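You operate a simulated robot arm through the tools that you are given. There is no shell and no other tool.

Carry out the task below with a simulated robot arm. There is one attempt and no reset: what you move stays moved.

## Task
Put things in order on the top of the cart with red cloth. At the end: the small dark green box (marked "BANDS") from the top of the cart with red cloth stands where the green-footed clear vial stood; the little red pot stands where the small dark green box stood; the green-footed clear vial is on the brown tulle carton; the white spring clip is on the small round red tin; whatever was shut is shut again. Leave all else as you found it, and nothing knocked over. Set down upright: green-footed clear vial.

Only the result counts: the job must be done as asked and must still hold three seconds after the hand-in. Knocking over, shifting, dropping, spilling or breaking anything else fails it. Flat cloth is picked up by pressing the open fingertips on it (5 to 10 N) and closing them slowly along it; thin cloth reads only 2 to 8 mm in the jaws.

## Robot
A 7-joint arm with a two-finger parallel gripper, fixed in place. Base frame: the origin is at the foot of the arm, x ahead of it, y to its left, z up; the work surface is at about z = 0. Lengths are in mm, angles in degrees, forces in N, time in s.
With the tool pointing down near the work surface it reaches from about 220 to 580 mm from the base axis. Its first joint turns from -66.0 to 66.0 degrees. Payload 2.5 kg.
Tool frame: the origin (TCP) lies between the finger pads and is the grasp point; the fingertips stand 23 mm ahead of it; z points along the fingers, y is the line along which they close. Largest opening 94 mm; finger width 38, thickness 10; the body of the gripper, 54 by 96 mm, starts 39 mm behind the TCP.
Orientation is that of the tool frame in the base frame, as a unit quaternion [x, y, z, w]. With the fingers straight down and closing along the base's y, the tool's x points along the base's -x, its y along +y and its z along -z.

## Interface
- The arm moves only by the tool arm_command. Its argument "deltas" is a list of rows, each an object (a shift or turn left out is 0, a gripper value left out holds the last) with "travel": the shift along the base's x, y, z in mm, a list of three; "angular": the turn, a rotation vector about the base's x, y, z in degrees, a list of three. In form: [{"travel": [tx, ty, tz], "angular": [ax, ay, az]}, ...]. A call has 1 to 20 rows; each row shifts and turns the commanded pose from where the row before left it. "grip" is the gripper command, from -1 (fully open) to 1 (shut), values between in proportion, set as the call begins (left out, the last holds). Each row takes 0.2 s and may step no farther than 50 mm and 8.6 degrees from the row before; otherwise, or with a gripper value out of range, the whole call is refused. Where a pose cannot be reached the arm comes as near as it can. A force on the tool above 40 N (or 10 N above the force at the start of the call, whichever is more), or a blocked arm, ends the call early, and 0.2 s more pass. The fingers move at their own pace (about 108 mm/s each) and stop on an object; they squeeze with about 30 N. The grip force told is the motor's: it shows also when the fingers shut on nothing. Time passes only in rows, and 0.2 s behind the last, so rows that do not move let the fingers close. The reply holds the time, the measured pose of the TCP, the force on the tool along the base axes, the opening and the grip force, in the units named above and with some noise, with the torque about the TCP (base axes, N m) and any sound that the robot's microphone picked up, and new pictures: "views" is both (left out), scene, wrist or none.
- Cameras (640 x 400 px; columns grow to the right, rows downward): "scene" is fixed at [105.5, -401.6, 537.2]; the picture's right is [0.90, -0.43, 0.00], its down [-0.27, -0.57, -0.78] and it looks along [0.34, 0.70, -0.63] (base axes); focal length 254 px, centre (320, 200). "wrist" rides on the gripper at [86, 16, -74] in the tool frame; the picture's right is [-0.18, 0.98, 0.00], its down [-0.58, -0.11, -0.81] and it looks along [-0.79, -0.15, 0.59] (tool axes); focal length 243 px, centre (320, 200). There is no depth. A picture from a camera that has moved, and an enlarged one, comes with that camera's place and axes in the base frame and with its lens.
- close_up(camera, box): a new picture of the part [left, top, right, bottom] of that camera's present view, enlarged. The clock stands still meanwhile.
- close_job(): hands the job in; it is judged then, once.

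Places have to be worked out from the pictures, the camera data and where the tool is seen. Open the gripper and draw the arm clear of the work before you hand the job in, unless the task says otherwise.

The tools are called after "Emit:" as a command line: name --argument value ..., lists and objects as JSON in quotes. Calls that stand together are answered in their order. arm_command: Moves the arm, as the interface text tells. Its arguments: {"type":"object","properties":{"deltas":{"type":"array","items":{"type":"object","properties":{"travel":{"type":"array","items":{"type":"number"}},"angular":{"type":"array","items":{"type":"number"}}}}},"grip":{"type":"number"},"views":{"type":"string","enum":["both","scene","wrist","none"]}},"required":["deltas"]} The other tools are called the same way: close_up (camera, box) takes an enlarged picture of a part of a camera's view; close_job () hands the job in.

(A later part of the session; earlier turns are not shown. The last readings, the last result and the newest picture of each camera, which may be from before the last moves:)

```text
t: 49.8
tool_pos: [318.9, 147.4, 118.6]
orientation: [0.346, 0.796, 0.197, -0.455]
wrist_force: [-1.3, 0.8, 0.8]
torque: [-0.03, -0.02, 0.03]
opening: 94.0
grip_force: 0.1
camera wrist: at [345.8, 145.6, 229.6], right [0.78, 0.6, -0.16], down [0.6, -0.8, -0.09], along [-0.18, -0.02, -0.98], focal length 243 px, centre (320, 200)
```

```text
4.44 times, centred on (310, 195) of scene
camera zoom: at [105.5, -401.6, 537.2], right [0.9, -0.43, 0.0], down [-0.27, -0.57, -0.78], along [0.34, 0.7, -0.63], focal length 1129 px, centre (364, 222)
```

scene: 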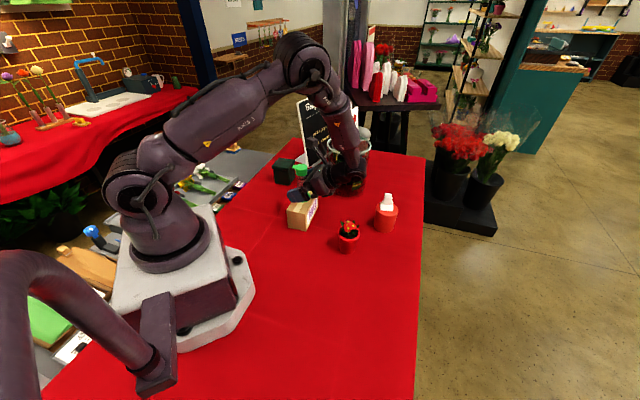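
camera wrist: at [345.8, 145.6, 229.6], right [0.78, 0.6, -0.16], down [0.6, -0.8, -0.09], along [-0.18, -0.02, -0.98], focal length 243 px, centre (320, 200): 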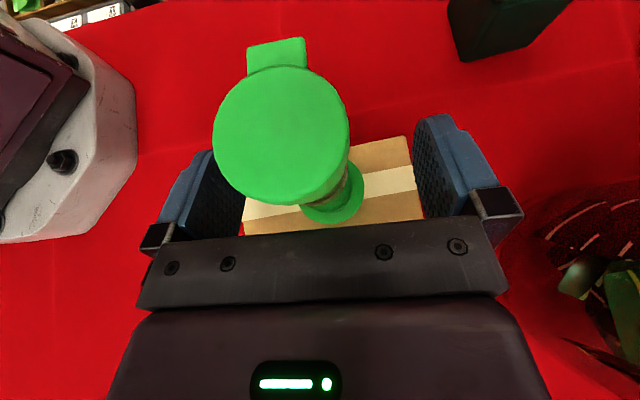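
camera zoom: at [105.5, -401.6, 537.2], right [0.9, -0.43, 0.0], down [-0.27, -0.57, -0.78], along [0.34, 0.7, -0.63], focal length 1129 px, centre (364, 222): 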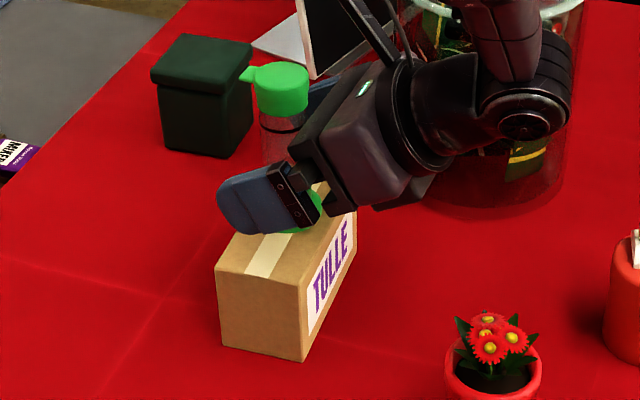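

The vial stands free on the carton. I retreat back along the tool axis, then up.

Emit:
arm_command --deltas '[{"travel": [8, -8.5, 8]}, {"travel": [12, -13, 12]}, {"travel": [14, -15, 15]}, {"travel": [14, -15, 15]}, {"travel": [0, 0, 35]}, {"travel": [0, 0, 30]}, {}]'

Emit:
close_up --camera "scene" --box '[260, 140, 360, 240]'

Emit:
close_up --camera "wrist" --box '[220, 0, 480, 200]'

```text
t: 51.4
tool_pos: [366.9, 96.1, 226.6]
orientation: [0.346, 0.796, 0.197, -0.456]
wrist_force: [-0.3, 0.0, -0.6]
torque: [-0.01, -0.02, -0.01]
opening: 93.9
grip_force: 0.0
camera wrist: at [393.4, 94.0, 340.9], right [0.78, 0.6, -0.16], down [0.6, -0.8, -0.09], along [-0.18, -0.02, -0.98], focal length 243 px, centre (320, 200)
```

scene: 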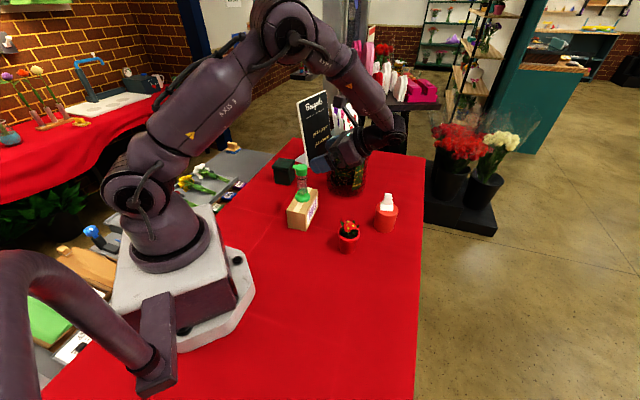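
wrist: 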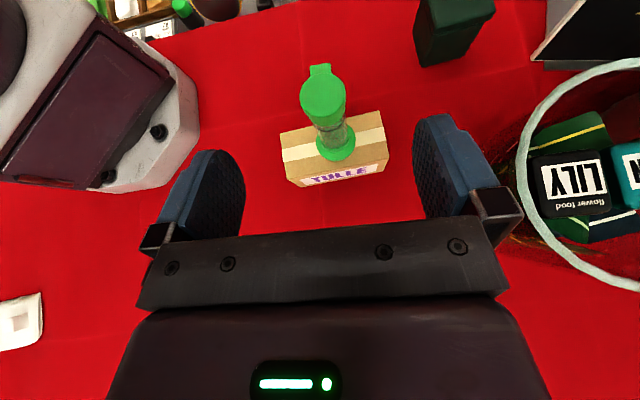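

```text
4.00 times, centred on (310, 190) of scene
camera zoom: at [105.5, -401.6, 537.2], right [0.9, -0.43, 0.0], down [-0.27, -0.57, -0.78], along [0.34, 0.7, -0.63], focal length 1016 px, centre (360, 240)
```

zoom: 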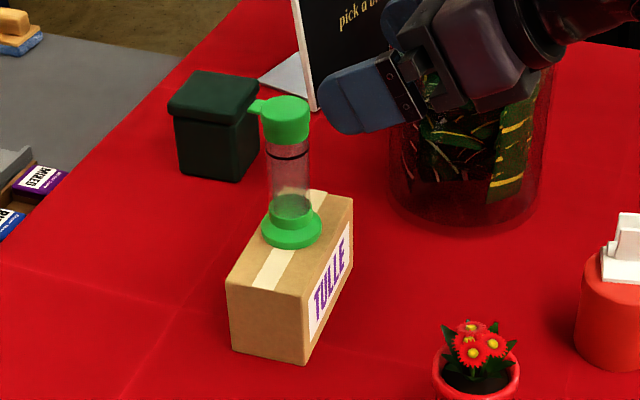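

```text
2.00 times, centred on (350, 100) of wrist
camera zoom: at [393.4, 94.0, 340.9], right [0.78, 0.6, -0.16], down [0.6, -0.8, -0.09], along [-0.18, -0.02, -0.98], focal length 485 px, centre (260, 400)
```

zoom: 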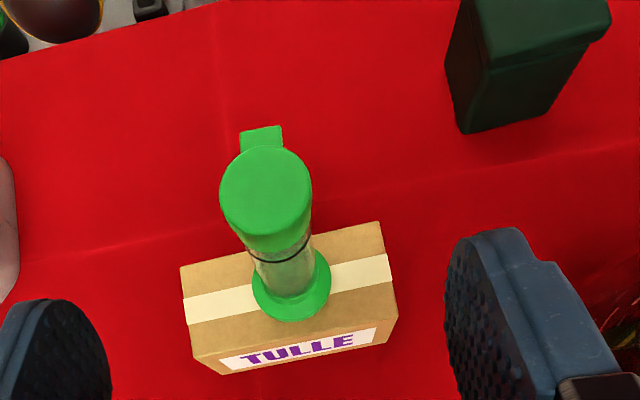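

The vial stands on the carton with lid shut. For the green box (its lid overhangs), I will grip the body from its free left side, so at safe height I swing the tilted tool's yaw around (through pointing-inward) toward 318°.

Emit:
arm_command --deltas '[{"travel": [0, 0, 40]}, {"travel": [0, 0, 35]}, {"travel": [-5, 10, 5], "angular": [0, 0, 8.4]}, {"travel": [-5, 10, 5], "angular": [0, 0, 8.4]}, {"travel": [-5, 10, 0], "angular": [0, 0, 8.4]}, {"travel": [-5, 10, 0], "angular": [0, 0, 8.4]}, {"travel": [-5, 10, 0], "angular": [0, 0, 8.4]}, {"travel": [-5, 10, 0], "angular": [0, 0, 8.4]}, {"travel": [-5, 10, 0], "angular": [0, 0, 8.4]}, {"travel": [-5, 10, 0], "angular": [0, 0, 8.4]}, {"travel": [0, 0, 0], "angular": [0, 0, 8.4]}, {"travel": [0, 0, 0], "angular": [0, 0, 8.4]}, {}]'

```text
t: 54.2
tool_pos: [254.5, 103.4, 354.2]
orientation: [-0.161, 0.867, -0.129, -0.453]
wrist_force: [0.6, 0.0, -0.1]
torque: [0.0, 0.01, 0.03]
opening: 94.2
grip_force: 0.1
out of reach, approached as far as the arm can: row 7, 8, 9, 10, 11
camera wrist: at [257.9, 133.1, 464.6], right [-0.29, 0.93, -0.23], down [0.96, 0.29, -0.02], along [0.05, -0.23, -0.97], focal length 243 px, centre (320, 200)
```

scene: 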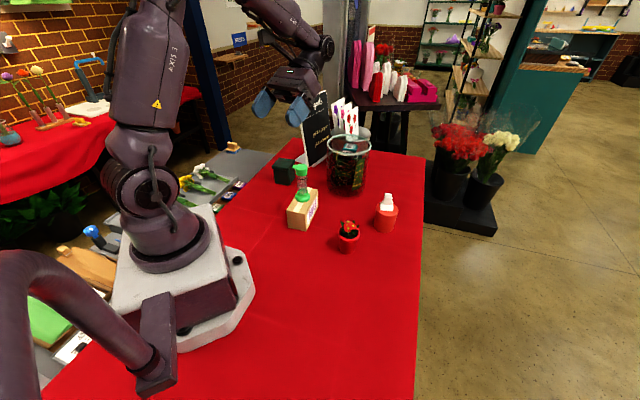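
wrist: 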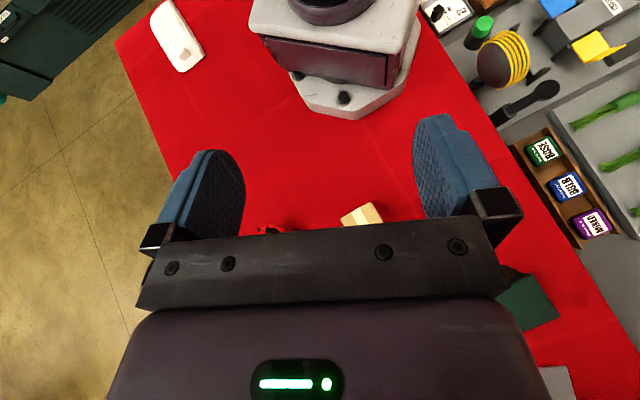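

The yaw stalled near the inward-pointing pose because I was high and close in. I move lower and further left, where the forearm hangs steeper, then continue the yaw.

Emit:
arm_command --deltas '[{"travel": [5, 30, -20]}, {"travel": [5, 30, -25]}, {"travel": [5, 30, -25]}, {"travel": [5, 30, -25]}, {"travel": [0, 10, -15]}, {}]'

```text
t: 55.6
tool_pos: [274.5, 233.3, 244.6]
orientation: [-0.16, 0.868, -0.129, -0.452]
wrist_force: [-0.1, 0.8, -1.0]
torque: [0.01, 0.01, 0.02]
opening: 94.2
grip_force: 0.1
camera wrist: at [278.5, 262.6, 355.8], right [-0.29, 0.93, -0.23], down [0.96, 0.29, -0.02], along [0.05, -0.23, -0.97], focal length 243 px, centre (320, 200)
```

scene: 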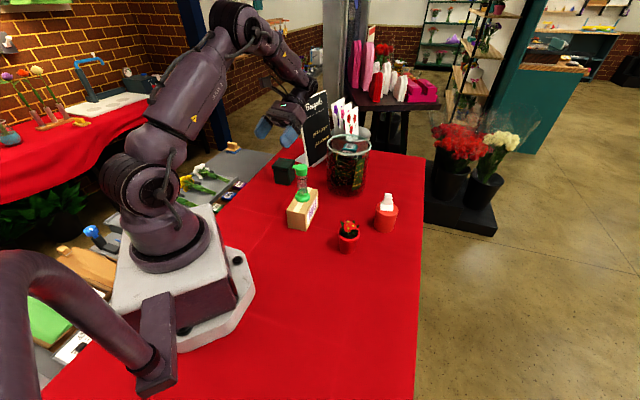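
wrist: 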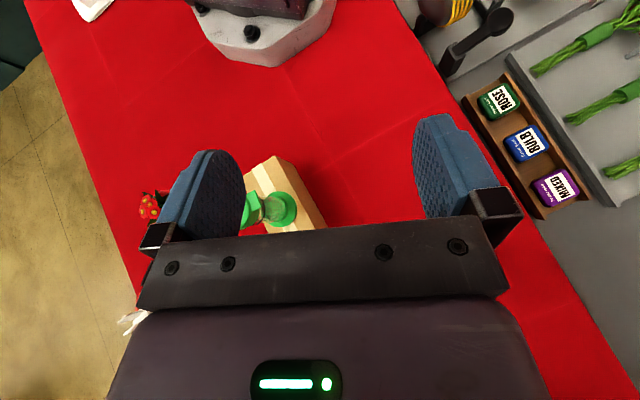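

Now I continue the yaw here in steps and see how far it goes.

Emit:
arm_command --deltas '[{"angular": [0, 0, 8.4]}, {"angular": [0, 0, 8.4]}, {"angular": [0, 0, 8.4]}, {"angular": [0, 0, 8.4]}, {"angular": [0, 0, 8.4]}, {"angular": [0, 0, 8.4]}, {}]'

```text
t: 57.2
tool_pos: [274.6, 233.0, 244.2]
orientation: [-0.516, 0.716, -0.31, -0.354]
wrist_force: [-0.2, -0.3, 0.4]
torque: [0.0, -0.02, 0.0]
opening: 94.0
grip_force: 0.0
camera wrist: at [255.2, 254.2, 354.7], right [-0.9, 0.37, -0.23], down [0.38, 0.92, -0.02], along [0.2, -0.11, -0.97], focal length 243 px, centre (320, 200)
```

scene: 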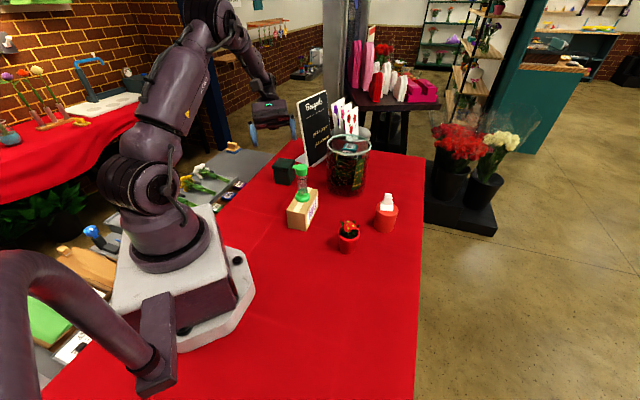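
wrist: 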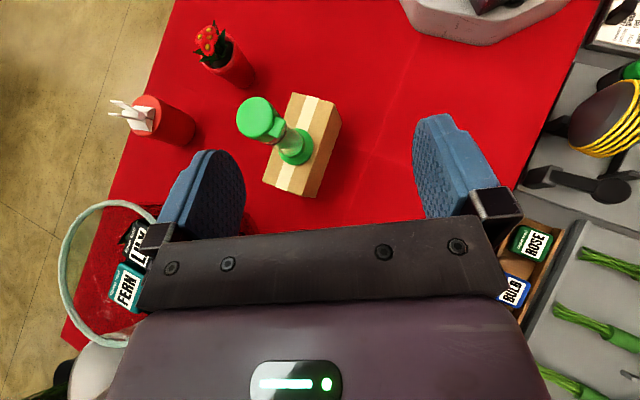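

The yaw continues freely (now ~247°). I continue to about 318°.

Emit:
arm_command --deltas '[{"angular": [0, 0, 8.4]}, {"angular": [0, 0, 8.4]}, {"angular": [0, 0, 8.4]}, {"angular": [0, 0, 8.4]}, {"angular": [0, 0, 8.4]}, {"angular": [0, 0, 8.4]}, {"angular": [0, 0, 8.4]}, {"angular": [0, 0, 8.4]}, {"angular": [0, 0, 4.2]}, {}]'

```text
t: 59.4
tool_pos: [273.8, 233.1, 243.3]
orientation: [0.837, -0.281, 0.458, 0.106]
wrist_force: [-0.6, -0.2, 0.5]
torque: [0.02, -0.01, -0.01]
opening: 94.1
grip_force: 0.1
camera wrist: at [250.1, 221.3, 354.6], right [-0.64, -0.74, -0.23], down [-0.75, 0.66, -0.02], along [0.17, 0.16, -0.97], focal length 243 px, centre (320, 200)
```

scene: 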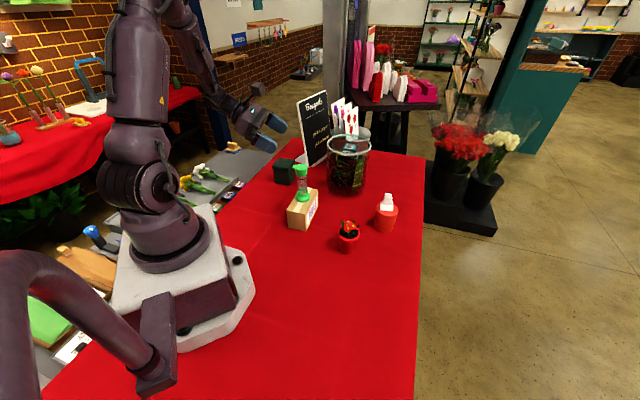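
wrist: 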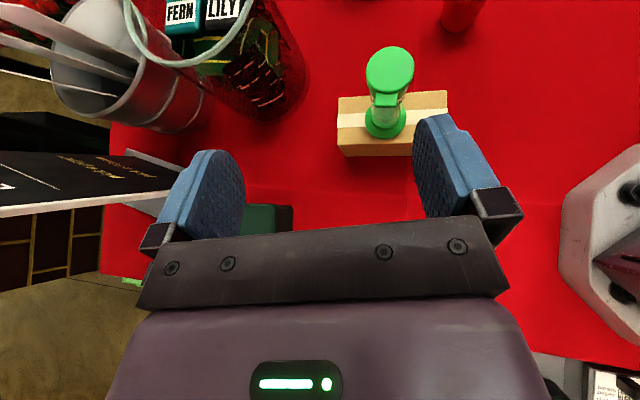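

Yaw is there; the tool has picked up a small roll, which I correct while tilting to 70° and moving left to above the standoff side of the green box.

Emit:
arm_command --deltas '[{"travel": [0, 35, 0], "angular": [-4.09, -2.76, -2.35]}, {"travel": [0, 35, 0], "angular": [-4.09, -2.76, -2.35]}, {"travel": [0, 35, 0], "angular": [-4.08, -2.76, -2.36]}, {"travel": [0, 30, 0]}, {"travel": [0, 20, 0]}, {}]'

```text
t: 60.8
tool_pos: [275.9, 389.9, 240.7]
orientation: [0.766, -0.289, 0.537, 0.204]
wrist_force: [-0.3, 0.0, -0.7]
torque: [-0.01, -0.01, 0.0]
opening: 94.1
grip_force: 0.1
camera wrist: at [235.7, 405.0, 346.6], right [-0.7, -0.7, -0.17], down [-0.64, 0.71, -0.27], along [0.31, -0.08, -0.95], focal length 243 px, centre (320, 200)
```

scene: 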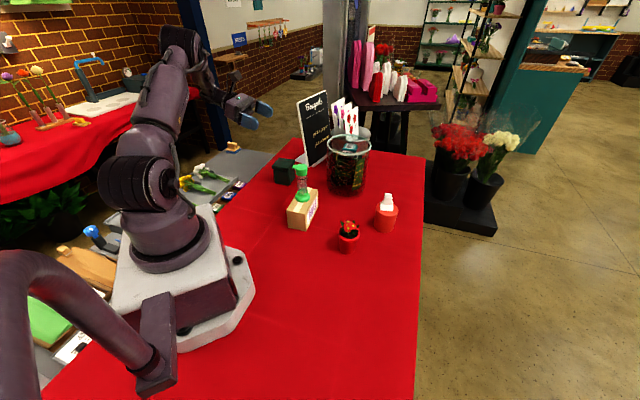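
wrist: 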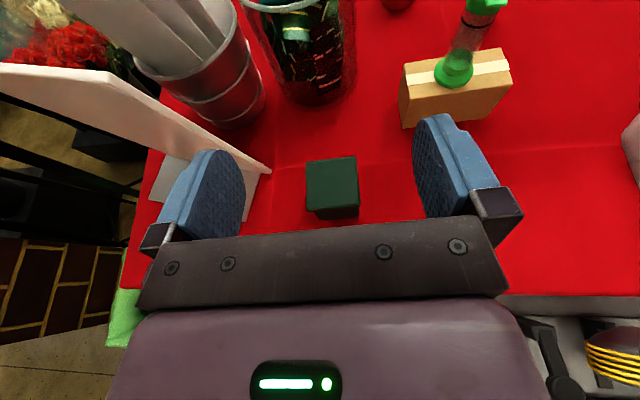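

Orientation is right. I zoom on the box to get its precise pose and look for the label.

Emit:
close_up --camera "wrist" --box '[230, 130, 430, 240]'

Emit:
close_up --camera "wrist" --box '[290, 145, 370, 225]'

```text
3.20 times, centred on (330, 185) of wrist
camera zoom: at [235.7, 405.0, 346.6], right [-0.7, -0.7, -0.17], down [-0.64, 0.71, -0.27], along [0.31, -0.08, -0.95], focal length 776 px, centre (288, 248)
```

zoom: 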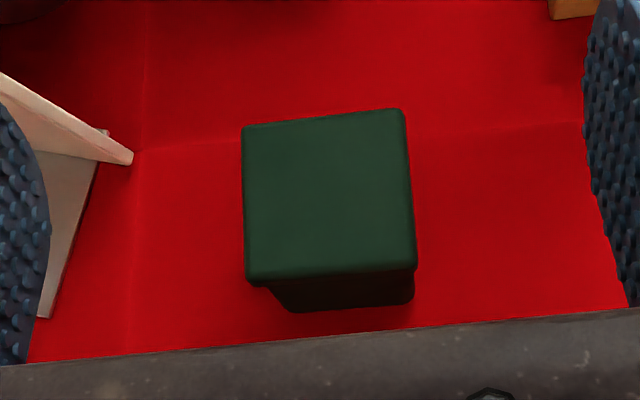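

```text
5.00 times, centred on (330, 185) of wrist
camera zoom: at [235.7, 405.0, 346.6], right [-0.7, -0.7, -0.17], down [-0.64, 0.71, -0.27], along [0.31, -0.08, -0.95], focal length 1213 px, centre (270, 275)
```

zoom: 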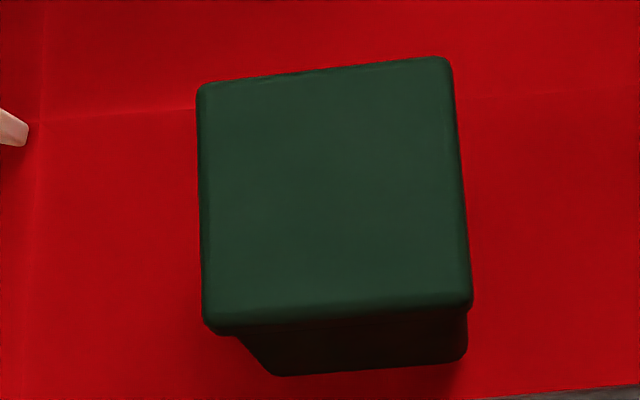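

Box centre ≈(330.6,357.8), yaw ≈-42.4°, lid top ≈72. I shift to the standoff line and descend in stages beside it (opening 94 leaves 15 mm each side).

Emit:
arm_command --deltas '[{"travel": [19.3, -0.7, -10], "angular": [0, 0, -1]}, {"travel": [0, 0, -40]}, {"travel": [0, 0, -40]}, {"travel": [0, 0, -30]}, {}, {}]'

Emit:
close_up --camera "scene" --box '[220, 110, 340, 210]'

```text
t: 62.2
tool_pos: [297.2, 390.3, 122.4]
orientation: [0.763, -0.297, 0.535, 0.208]
wrist_force: [0.3, -0.2, 0.4]
torque: [0.0, 0.0, 0.01]
opening: 94.0
grip_force: 0.1
camera wrist: at [256.4, 406.3, 227.9], right [-0.71, -0.68, -0.17], down [-0.63, 0.73, -0.27], along [0.31, -0.08, -0.95], focal length 243 px, centre (320, 200)
```

scene: 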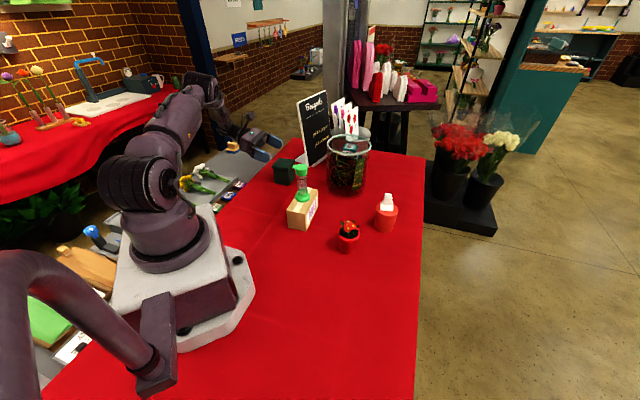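
wrist: 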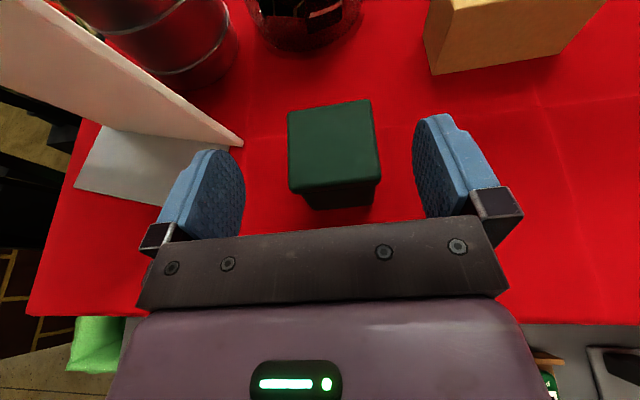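

```text
4.00 times, centred on (280, 160) of scene
camera zoom: at [105.5, -401.6, 537.2], right [0.9, -0.43, 0.0], down [-0.27, -0.57, -0.78], along [0.34, 0.7, -0.63], focal length 1016 px, centre (480, 360)
```

zoom: 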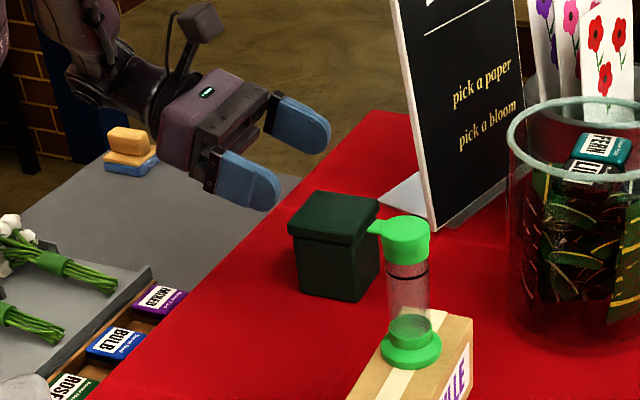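

All clear around. I correct 2 mm laterally and descend to TCP z≈26 at standoff.

Emit:
arm_command --deltas '[{"travel": [-1.4, -1.5, -30]}, {"travel": [0, 0, -30]}, {"travel": [0, 0, -25]}, {"travel": [0, 0, -11]}, {}, {}]'

Emit:
close_up --camera "scene" --box '[220, 110, 340, 210]'

Emit:
close_up --camera "wrist" --box '[200, 60, 460, 240]'

```text
t: 63.6
tool_pos: [294.2, 389.0, 30.4]
orientation: [0.762, -0.298, 0.536, 0.209]
wrist_force: [-9.1, -14.5, 31.4]
torque: [0.7, 1.72, 1.01]
opening: 93.9
grip_force: 0.1
camera wrist: at [253.3, 405.0, 135.8], right [-0.71, -0.68, -0.17], down [-0.63, 0.73, -0.27], along [0.31, -0.08, -0.95], focal length 243 px, centre (320, 200)
```

scene: 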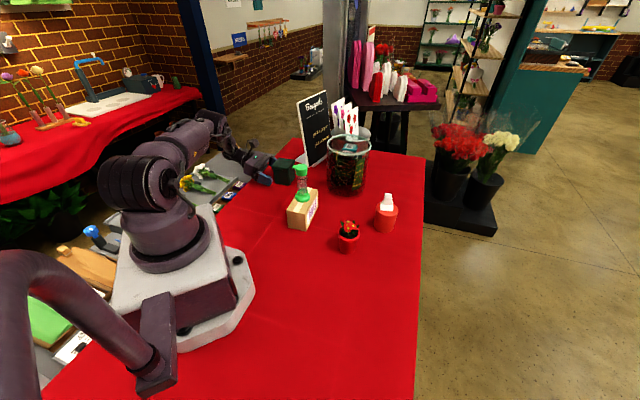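
wrist: 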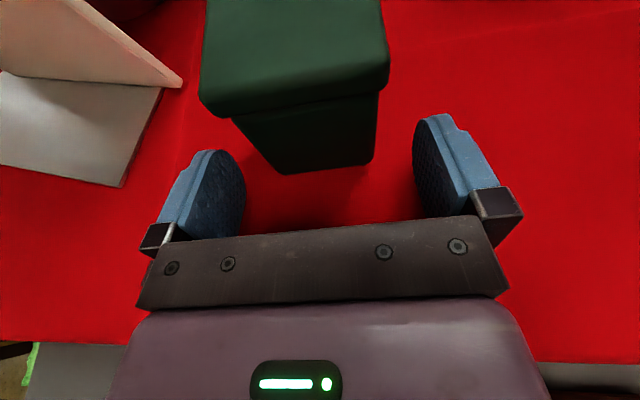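

```text
4.00 times, centred on (280, 160) of scene
camera zoom: at [105.4, -401.8, 537.1], right [0.9, -0.43, 0.0], down [-0.27, -0.57, -0.78], along [0.34, 0.7, -0.63], focal length 1016 px, centre (480, 360)
```

zoom: 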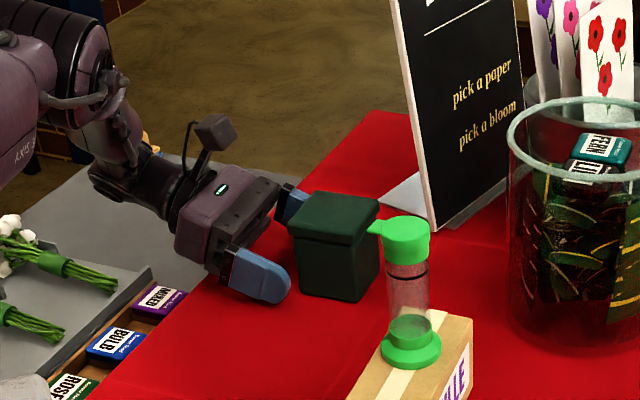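

```text
2.22 times, centred on (330, 150) of wrist
camera zoom: at [253.3, 405.0, 135.8], right [-0.71, -0.68, -0.17], down [-0.63, 0.73, -0.27], along [0.31, -0.08, -0.95], focal length 539 px, centre (298, 311)
```

zoom: 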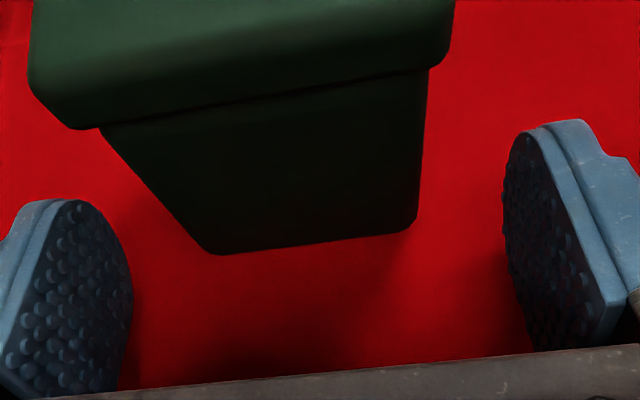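

Something under the gripper touched at TCP z≈30 (31 N up). I raise to z≈35, which still keeps the fingers below the lid (bottom ≈62), and check it is free.

Emit:
arm_command --deltas '[{"travel": [0, 0, 5]}, {"travel": [0, 0, 4]}, {}]' --views "none"

Emit:
close_up --camera "scene" --box '[235, 130, 315, 200]'

```text
t: 64.4
tool_pos: [293.1, 386.2, 37.1]
orientation: [0.763, -0.297, 0.535, 0.208]
wrist_force: [-0.1, 0.2, -0.9]
torque: [0.01, -0.03, -0.01]
opening: 93.8
grip_force: 0.2
```

```text
5.71 times, centred on (275, 165) of scene
camera zoom: at [105.5, -401.6, 537.2], right [0.9, -0.43, 0.0], down [-0.27, -0.57, -0.78], along [0.34, 0.7, -0.63], focal length 1451 px, centre (577, 400)
```

zoom: 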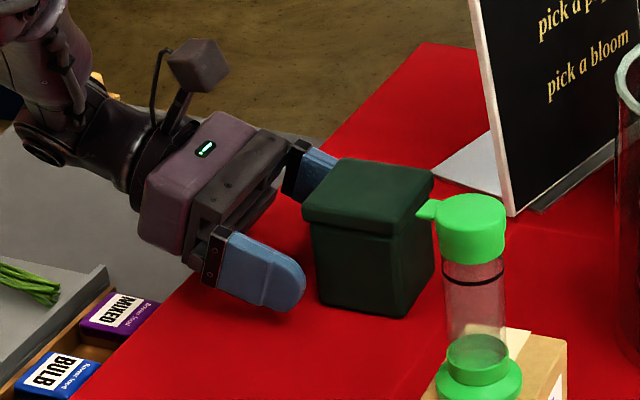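

Free again. I advance about 30 mm along the pointing direction so the pads flank the body.

Emit:
arm_command --deltas '[{"travel": [7.4, -6.8, -0.5]}, {"travel": [7.4, -6.8, -0.5]}, {"travel": [7.4, -6.8, -0.5]}, {}]'

Emit:
close_up --camera "scene" --box '[235, 130, 315, 200]'

Emit:
close_up --camera "wrist" --box '[130, 0, 530, 250]'

```text
t: 65.4
tool_pos: [316.7, 366.4, 32.2]
orientation: [0.763, -0.296, 0.536, 0.207]
wrist_force: [-0.4, 0.0, -0.5]
torque: [0.0, 0.04, 0.0]
opening: 94.0
grip_force: 0.1
camera wrist: at [276.4, 382.7, 140.0], right [-0.71, -0.68, -0.17], down [-0.63, 0.73, -0.27], along [0.31, -0.08, -0.95], focal length 243 px, centre (320, 200)
```

scene: 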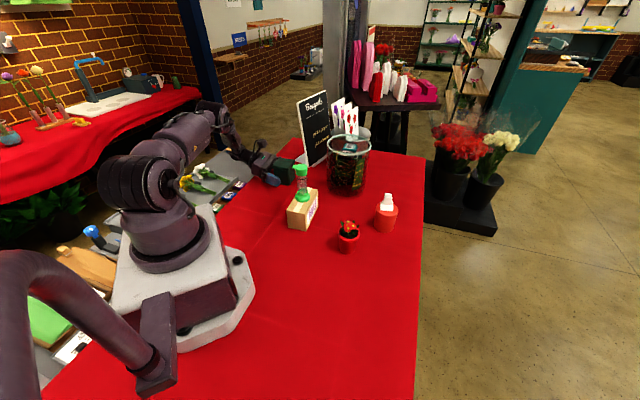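
wrist: 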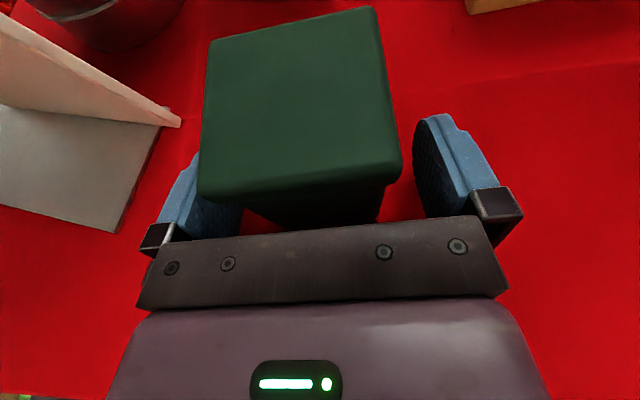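

```text
5.71 times, centred on (275, 165) of scene
camera zoom: at [105.5, -401.6, 537.2], right [0.9, -0.43, 0.0], down [-0.27, -0.57, -0.78], along [0.34, 0.7, -0.63], focal length 1451 px, centre (577, 400)
```

zoom: 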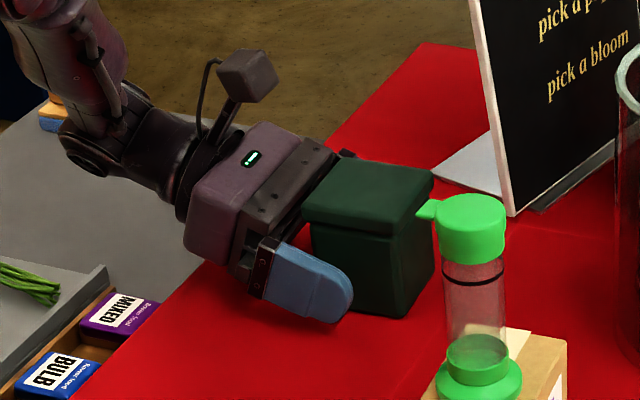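

```text
1.60 times, centred on (330, 125) of wrist
camera zoom: at [276.4, 382.7, 140.0], right [-0.71, -0.68, -0.17], down [-0.63, 0.73, -0.27], along [0.31, -0.08, -0.95], focal length 388 px, centre (304, 320)
```

zoom: 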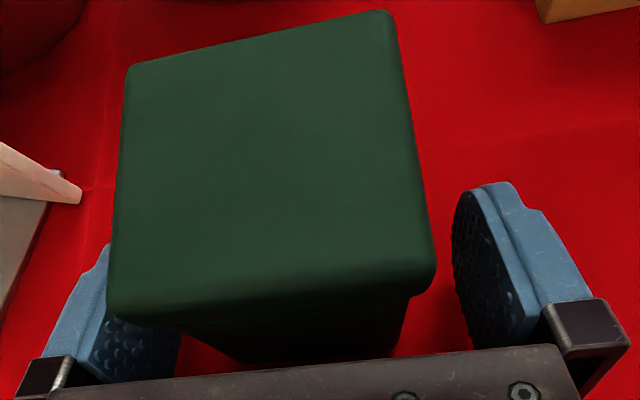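

Fingers flank the body below the lid. I close the gripper.

Emit:
arm_command --deltas '[{}, {}, {}, {}]' --grip 1

Emit:
close_up --camera "scene" --box '[235, 130, 315, 200]'

Emit:
close_up --camera "wrist" --box '[130, 0, 530, 250]'

```text
t: 66.4
tool_pos: [316.2, 366.1, 34.5]
orientation: [0.763, -0.296, 0.535, 0.207]
wrist_force: [0.9, 1.3, 1.8]
torque: [-0.06, 0.08, -0.01]
opening: 59.5
grip_force: 30.1
camera wrist: at [276.3, 382.8, 140.1], right [-0.71, -0.68, -0.17], down [-0.63, 0.73, -0.27], along [0.31, -0.08, -0.95], focal length 243 px, centre (320, 200)
```

scene: 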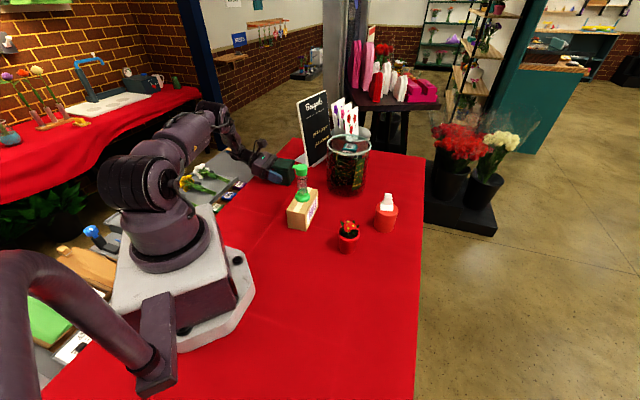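
wrist: 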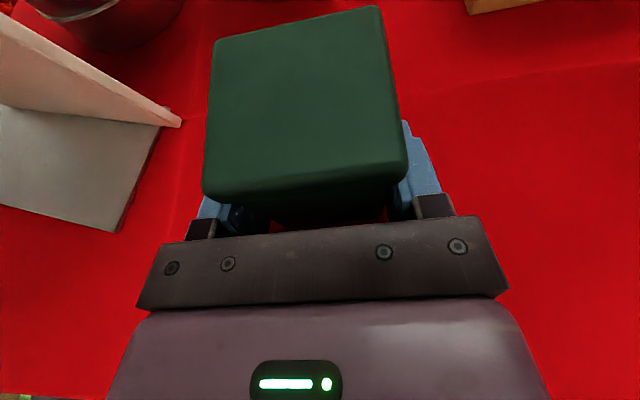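

```text
5.71 times, centred on (275, 165) of scene
camera zoom: at [105.5, -401.7, 537.2], right [0.9, -0.43, 0.0], down [-0.27, -0.57, -0.78], along [0.34, 0.7, -0.63], focal length 1451 px, centre (577, 400)
```

zoom: 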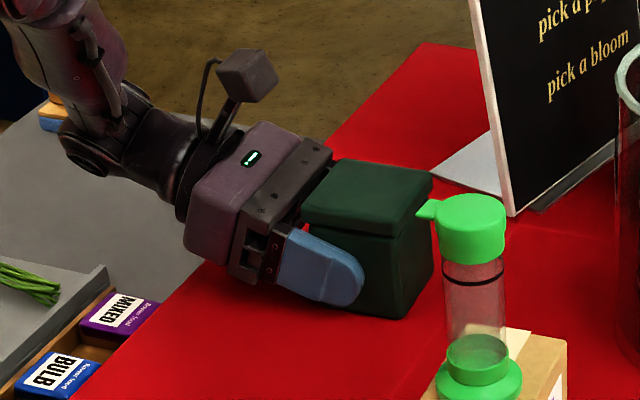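

```text
1.60 times, centred on (330, 125) of wrist
camera zoom: at [276.3, 382.8, 140.1], right [-0.71, -0.68, -0.17], down [-0.63, 0.73, -0.27], along [0.31, -0.08, -0.95], focal length 388 px, centre (304, 320)
```

zoom: 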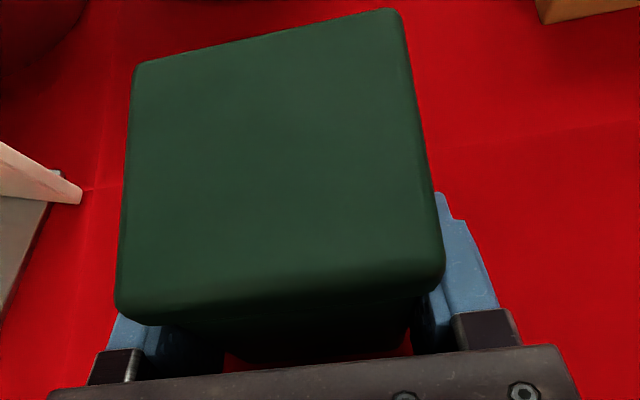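

Gripped at 59.5 mm on the body. I lift a few mm to test.

Emit:
arm_command --deltas '[{"travel": [0, 0, 2]}, {"travel": [0, 0, 3]}, {"travel": [0, 0, 3]}, {}]'

Emit:
close_up --camera "scene" --box '[235, 130, 315, 200]'

Emit:
close_up --camera "wrist" --box '[130, 0, 530, 250]'

```text
t: 67.4
tool_pos: [314.5, 366.0, 43.3]
orientation: [0.763, -0.296, 0.535, 0.208]
wrist_force: [0.1, -0.2, -0.9]
torque: [0.01, 0.02, 0.01]
opening: 59.6
grip_force: 30.0
camera wrist: at [274.1, 382.8, 147.9], right [-0.71, -0.68, -0.17], down [-0.63, 0.73, -0.27], along [0.31, -0.08, -0.95], focal length 243 px, centre (320, 200)
```

scene: 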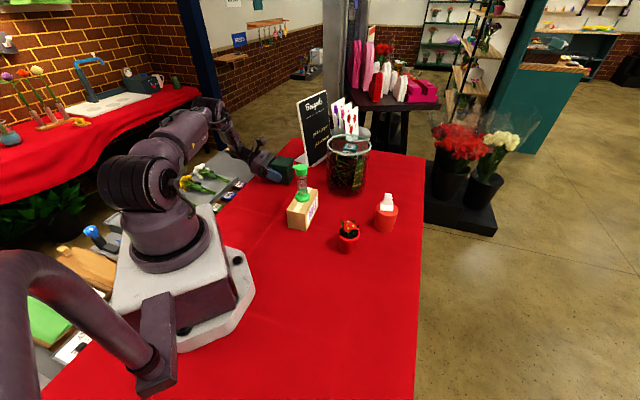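
wrist: 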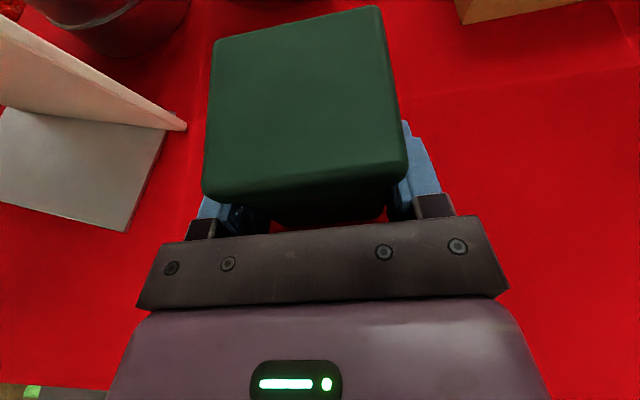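

```text
5.71 times, centred on (275, 165) of scene
camera zoom: at [105.5, -401.6, 537.2], right [0.9, -0.43, 0.0], down [-0.27, -0.57, -0.78], along [0.34, 0.7, -0.63], focal length 1451 px, centre (577, 400)
```

zoom: 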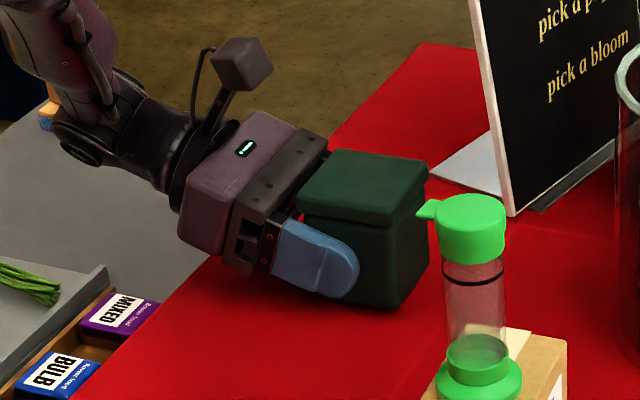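

```text
1.60 times, centred on (330, 125) of wrist
camera zoom: at [274.1, 382.8, 147.9], right [-0.71, -0.68, -0.17], down [-0.63, 0.73, -0.27], along [0.31, -0.08, -0.95], focal length 388 px, centre (304, 320)
```

zoom: 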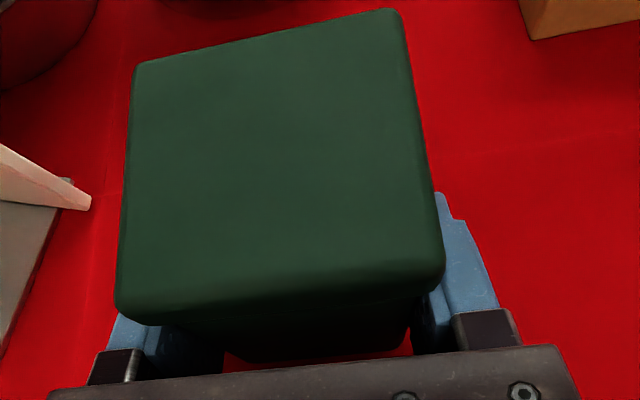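

The box rises rigidly with its lid closed (~1 N). I lift it high and bring it to the open middle-left spot where the yaw can turn freely.

Emit:
arm_command --deltas '[{"travel": [0, 0, 20]}, {"travel": [0, 0, 35]}, {"travel": [0, 0, 35]}, {"travel": [0, 0, 40]}, {"travel": [0, 0, 40]}, {"travel": [0, 0, 35]}, {"travel": [-10, -25, 0]}, {"travel": [-10, -35, 0]}, {"travel": [-10, -35, 0]}, {"travel": [-10, -35, 0]}, {}]'

```text
t: 69.8
tool_pos: [273.5, 235.0, 248.7]
orientation: [0.763, -0.297, 0.535, 0.208]
wrist_force: [-0.7, -0.2, -1.7]
torque: [0.03, 0.02, 0.0]
opening: 59.9
grip_force: 30.2
camera wrist: at [235.0, 251.6, 355.9], right [-0.71, -0.68, -0.17], down [-0.63, 0.73, -0.27], along [0.31, -0.08, -0.95], focal length 243 px, centre (320, 200)
```

scene: 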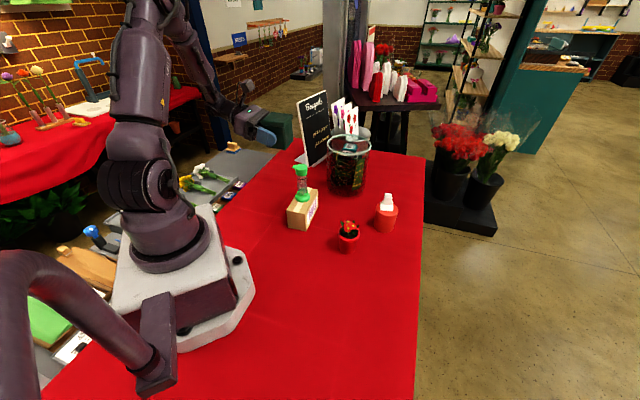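
wrist: 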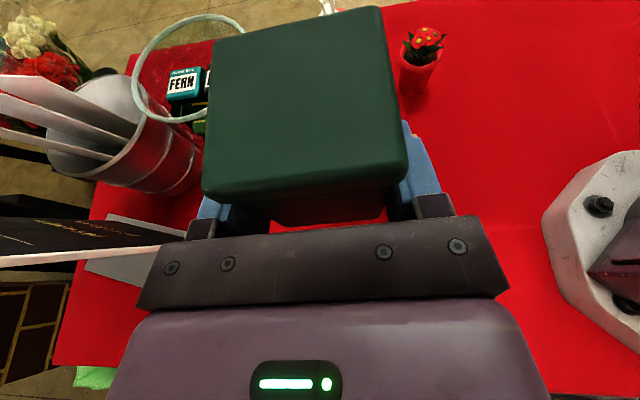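

Now I yaw back by -84° first, shifting a little toward the base centre and up.

Emit:
arm_command --deltas '[{"travel": [0, -10, 10], "angular": [0, 0, -8.4]}, {"travel": [0, -10, 10], "angular": [0, 0, -8.4]}, {"travel": [0, -10, 5], "angular": [0, 0, -8.4]}, {"travel": [0, -10, 0], "angular": [0, 0, -8.4]}, {"angular": [0, 0, -8.4]}, {"angular": [0, 0, -8.4]}, {"angular": [0, 0, -8.4]}, {"angular": [0, 0, -8.4]}, {"angular": [0, 0, -8.4]}, {"angular": [0, 0, -8.4]}, {}]'

```text
t: 72.2
tool_pos: [274.3, 195.4, 272.5]
orientation: [-0.406, 0.713, -0.285, -0.495]
wrist_force: [0.3, 0.2, -2.2]
torque: [0.03, 0.0, 0.0]
opening: 59.7
grip_force: 29.9
out of reach, approached as far as the arm can: row 10
camera wrist: at [281.6, 238.5, 380.0], right [-0.81, 0.55, -0.18], down [0.58, 0.77, -0.26], along [-0.01, -0.32, -0.95], focal length 243 px, centre (320, 200)
```

scene: 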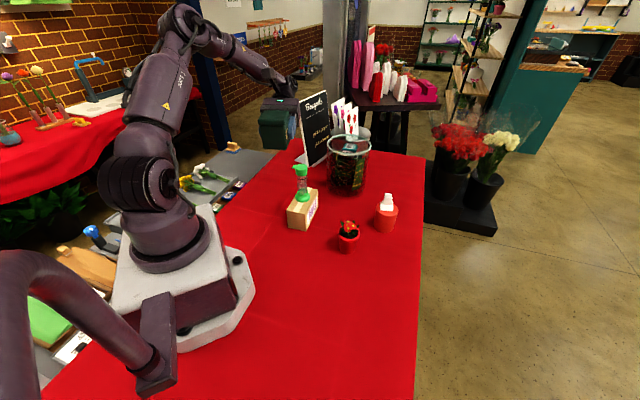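
wrist: 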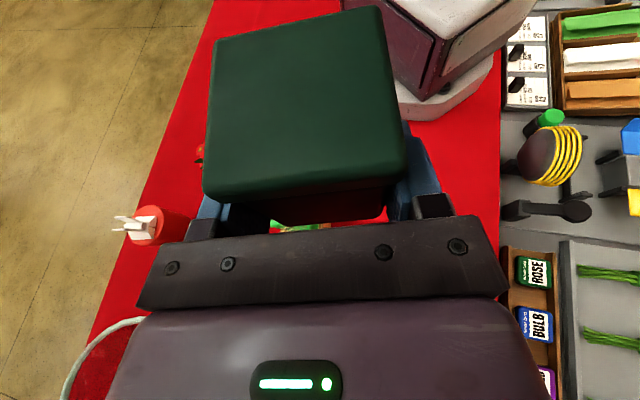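

The yaw stalls near 239° because the pose is high; I carry the box along -y past the vial (staying well above it), then lower to a better height for turning.

Emit:
arm_command --deltas '[{"travel": [0, -20, 0]}, {"travel": [0, -30, -5]}, {"travel": [0, -30, -5]}, {"travel": [0, -30, -10]}, {"travel": [0, -30, -10]}, {"travel": [0, -30, -15]}, {"travel": [0, -15, -15]}, {}]'

```text
t: 74.0
tool_pos: [273.1, 14.4, 210.1]
orientation: [-0.406, 0.713, -0.285, -0.495]
wrist_force: [-0.2, 0.6, -1.3]
torque: [0.0, -0.01, 0.03]
opening: 59.5
grip_force: 29.9
camera wrist: at [281.2, 57.6, 317.1], right [-0.81, 0.55, -0.18], down [0.58, 0.77, -0.26], along [-0.01, -0.32, -0.95], focal length 243 px, centre (320, 200)
```

scene: 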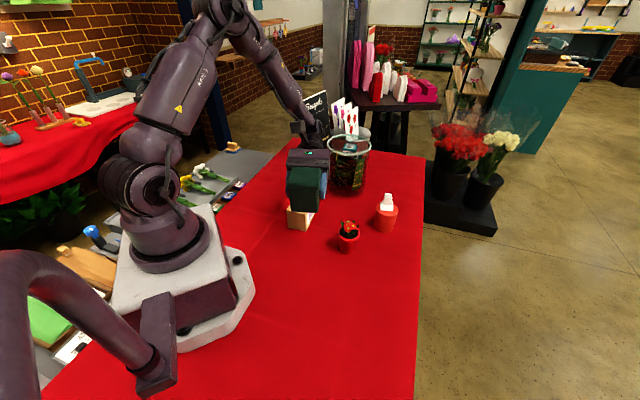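
wrist: 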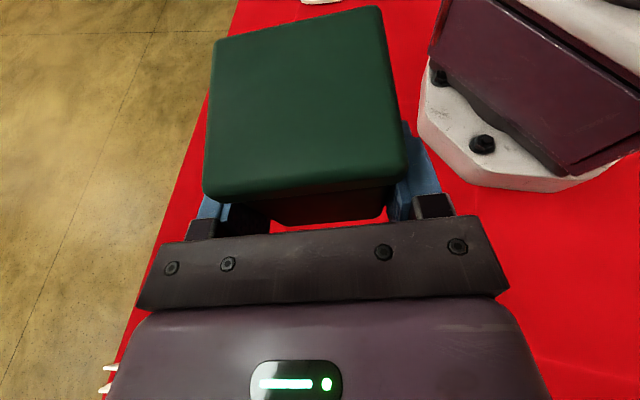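

Now I yaw -101° toward ≈138° while drifting toward the destination.

Emit:
arm_command --deltas '[{"travel": [1, -5, 0], "angular": [0, 0, -8.4]}, {"travel": [1, -5, 0], "angular": [0, 0, -8.4]}, {"travel": [1, -8, -3], "angular": [0, 0, -8.4]}, {"travel": [1, -8, -3], "angular": [0, 0, -8.4]}, {"travel": [1, -8, -3], "angular": [0, 0, -8.4]}, {"travel": [1, -8, -3], "angular": [0, 0, -8.4]}, {"travel": [1, -8, -3], "angular": [0, 0, -8.4]}, {"travel": [1, -8, -3], "angular": [0, 0, -8.4]}, {"travel": [1, -8, -3], "angular": [0, 0, -8.4]}, {"travel": [1, -8, -3], "angular": [0, 0, -8.4]}, {"travel": [1, -8, -3], "angular": [0, 0, -8.4]}, {"travel": [0, -8, -3], "angular": [0, 0, -8.4]}, {}]'

```text
t: 76.8
tool_pos: [285.6, -80.7, 180.4]
orientation: [0.291, 0.767, 0.2, -0.535]
wrist_force: [0.1, -0.3, -1.2]
torque: [0.02, -0.01, -0.01]
opening: 59.9
grip_force: 30.3
camera wrist: at [327.4, -93.1, 288.6], right [0.7, 0.69, -0.18], down [0.65, -0.72, -0.27], along [-0.31, 0.07, -0.95], focal length 243 px, centre (320, 200)
```

scene: 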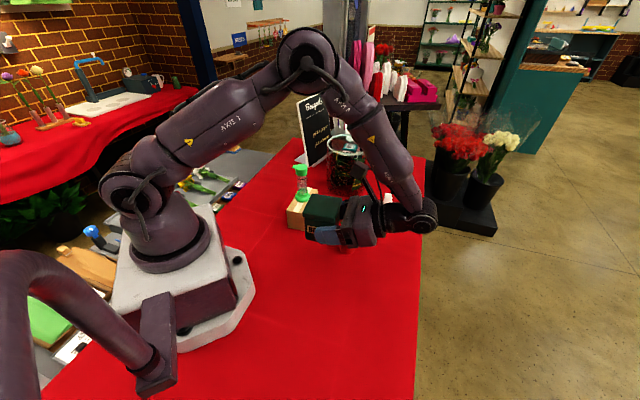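
wrist: 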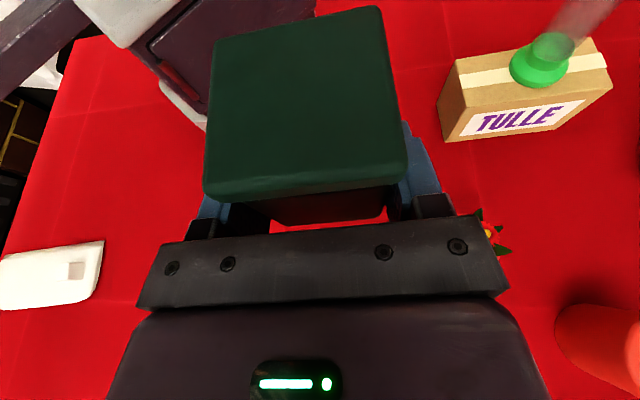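

Box is held at ~138° with its centre 17 mm ahead of the TCP. I move over the old vial spot (271,-121) and descend to ~8 mm above the cloth.

Emit:
arm_command --deltas '[{"travel": [-0.6, -13, 0]}, {"travel": [-0.6, -13, 0]}, {"travel": [-0.6, -13, 0]}, {"travel": [-0.7, -14, -10]}, {"travel": [0, 0, -30]}, {"travel": [0, 0, -30]}, {"travel": [0, 0, -30]}, {"travel": [0, 0, -25]}, {"travel": [0, 0, -13]}, {}, {}]'

Emit:
close_up --camera "scene" --box '[290, 220, 430, 330]'

```text
t: 79.2
tool_pos: [284.1, -130.5, 42.9]
orientation: [0.29, 0.768, 0.2, -0.536]
wrist_force: [0.4, -0.2, -1.1]
torque: [0.01, -0.04, -0.02]
opening: 59.5
grip_force: 29.8
camera wrist: at [325.9, -143.3, 148.9], right [0.7, 0.7, -0.18], down [0.65, -0.72, -0.26], along [-0.31, 0.07, -0.95], focal length 243 px, centre (320, 200)
```

scene: 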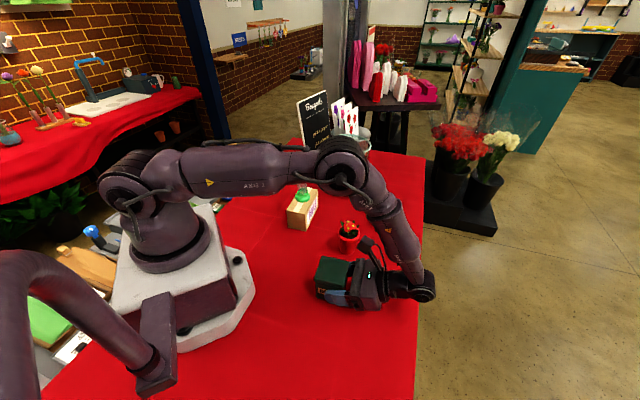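
wrist: 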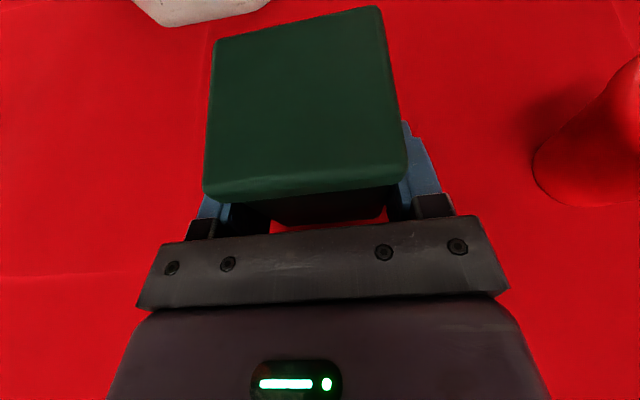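

```text
3.64 times, centred on (360, 275) of scene
camera zoom: at [105.5, -401.6, 537.2], right [0.9, -0.43, 0.0], down [-0.27, -0.57, -0.78], along [0.34, 0.7, -0.63], focal length 923 px, centre (174, -73)
```

zoom: 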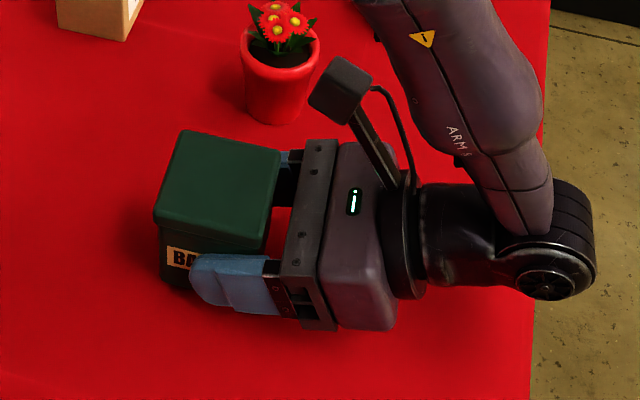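

The "BANDS" label is visible – the right box. I correct by (-1,-2.9) and lower in small steps to contact.

Emit:
arm_command --deltas '[{"travel": [-1, -2.9, 0]}, {"travel": [0, 0, -3]}, {"travel": [0, 0, -2]}, {"travel": [0, 0, -1]}, {}]' --views "wrist"

```text
t: 80.4
tool_pos: [282.4, -134.0, 37.3]
orientation: [0.291, 0.767, 0.2, -0.535]
wrist_force: [1.1, 0.4, -1.4]
torque: [-0.04, -0.01, -0.01]
opening: 59.5
grip_force: 30.0
camera wrist: at [324.1, -147.9, 143.7], right [0.7, 0.7, -0.18], down [0.65, -0.72, -0.27], along [-0.31, 0.07, -0.95], focal length 243 px, centre (320, 200)
```

wrist: 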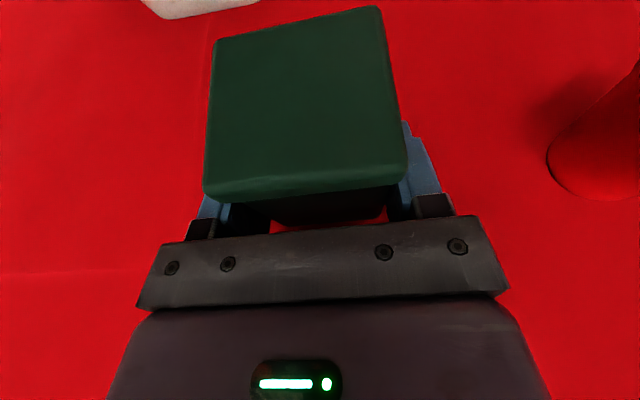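

About 3 mm remain; I lower further in small steps with the force check.

Emit:
arm_command --deltas '[{"travel": [0.5, 1.2, -1]}, {"travel": [0, 0, -1]}, {}]' --views "none"

Emit:
arm_command --deltas '[{"travel": [0, 0, -1]}, {}]' --views "none"

```text
t: 81.2
tool_pos: [282.9, -134.1, 35.7]
orientation: [0.291, 0.767, 0.2, -0.535]
wrist_force: [0.0, -0.3, -0.9]
torque: [-0.05, -0.04, 0.01]
opening: 59.6
grip_force: 29.8
```

```text
t: 81.8
tool_pos: [282.0, -133.9, 36.0]
orientation: [0.292, 0.768, 0.201, -0.534]
wrist_force: [-0.4, -0.3, -0.5]
torque: [-0.01, -0.01, -0.01]
opening: 59.8
grip_force: 30.1
```

Emit:
arm_command --deltas '[{"travel": [0, 0, -0.7]}, {}]' --views "none"

Emit:
close_up --camera "scene" --box '[300, 240, 400, 320]'

```text
t: 82.4
tool_pos: [282.0, -134.4, 33.8]
orientation: [0.292, 0.768, 0.201, -0.534]
wrist_force: [0.1, -0.5, -1.9]
torque: [-0.01, -0.01, 0.05]
opening: 59.6
grip_force: 30.1
```

```text
5.00 times, centred on (350, 280) of scene
camera zoom: at [105.5, -401.6, 537.2], right [0.9, -0.43, 0.0], down [-0.27, -0.57, -0.78], along [0.34, 0.7, -0.63], focal length 1270 px, centre (170, -200)
```

zoom: 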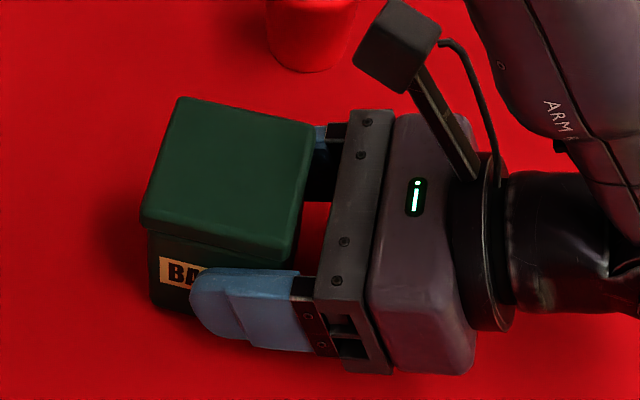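

No contact yet; continue in sub-millimetre steps.

Emit:
arm_command --deltas '[{"travel": [0, 0, -0.7]}, {}]' --views "none"

Emit:
arm_command --deltas '[{"travel": [0, 0, -0.5]}, {}]' --views "none"

```text
t: 83.0
tool_pos: [284.1, -134.5, 34.7]
orientation: [0.29, 0.767, 0.2, -0.536]
wrist_force: [0.2, -0.3, -2.0]
torque: [0.0, -0.06, 0.03]
opening: 59.7
grip_force: 30.5
```

```text
t: 83.6
tool_pos: [283.2, -134.4, 34.0]
orientation: [0.29, 0.767, 0.2, -0.536]
wrist_force: [-2.9, -2.0, 8.8]
torque: [0.48, 0.22, 0.19]
opening: 59.7
grip_force: 29.6
```

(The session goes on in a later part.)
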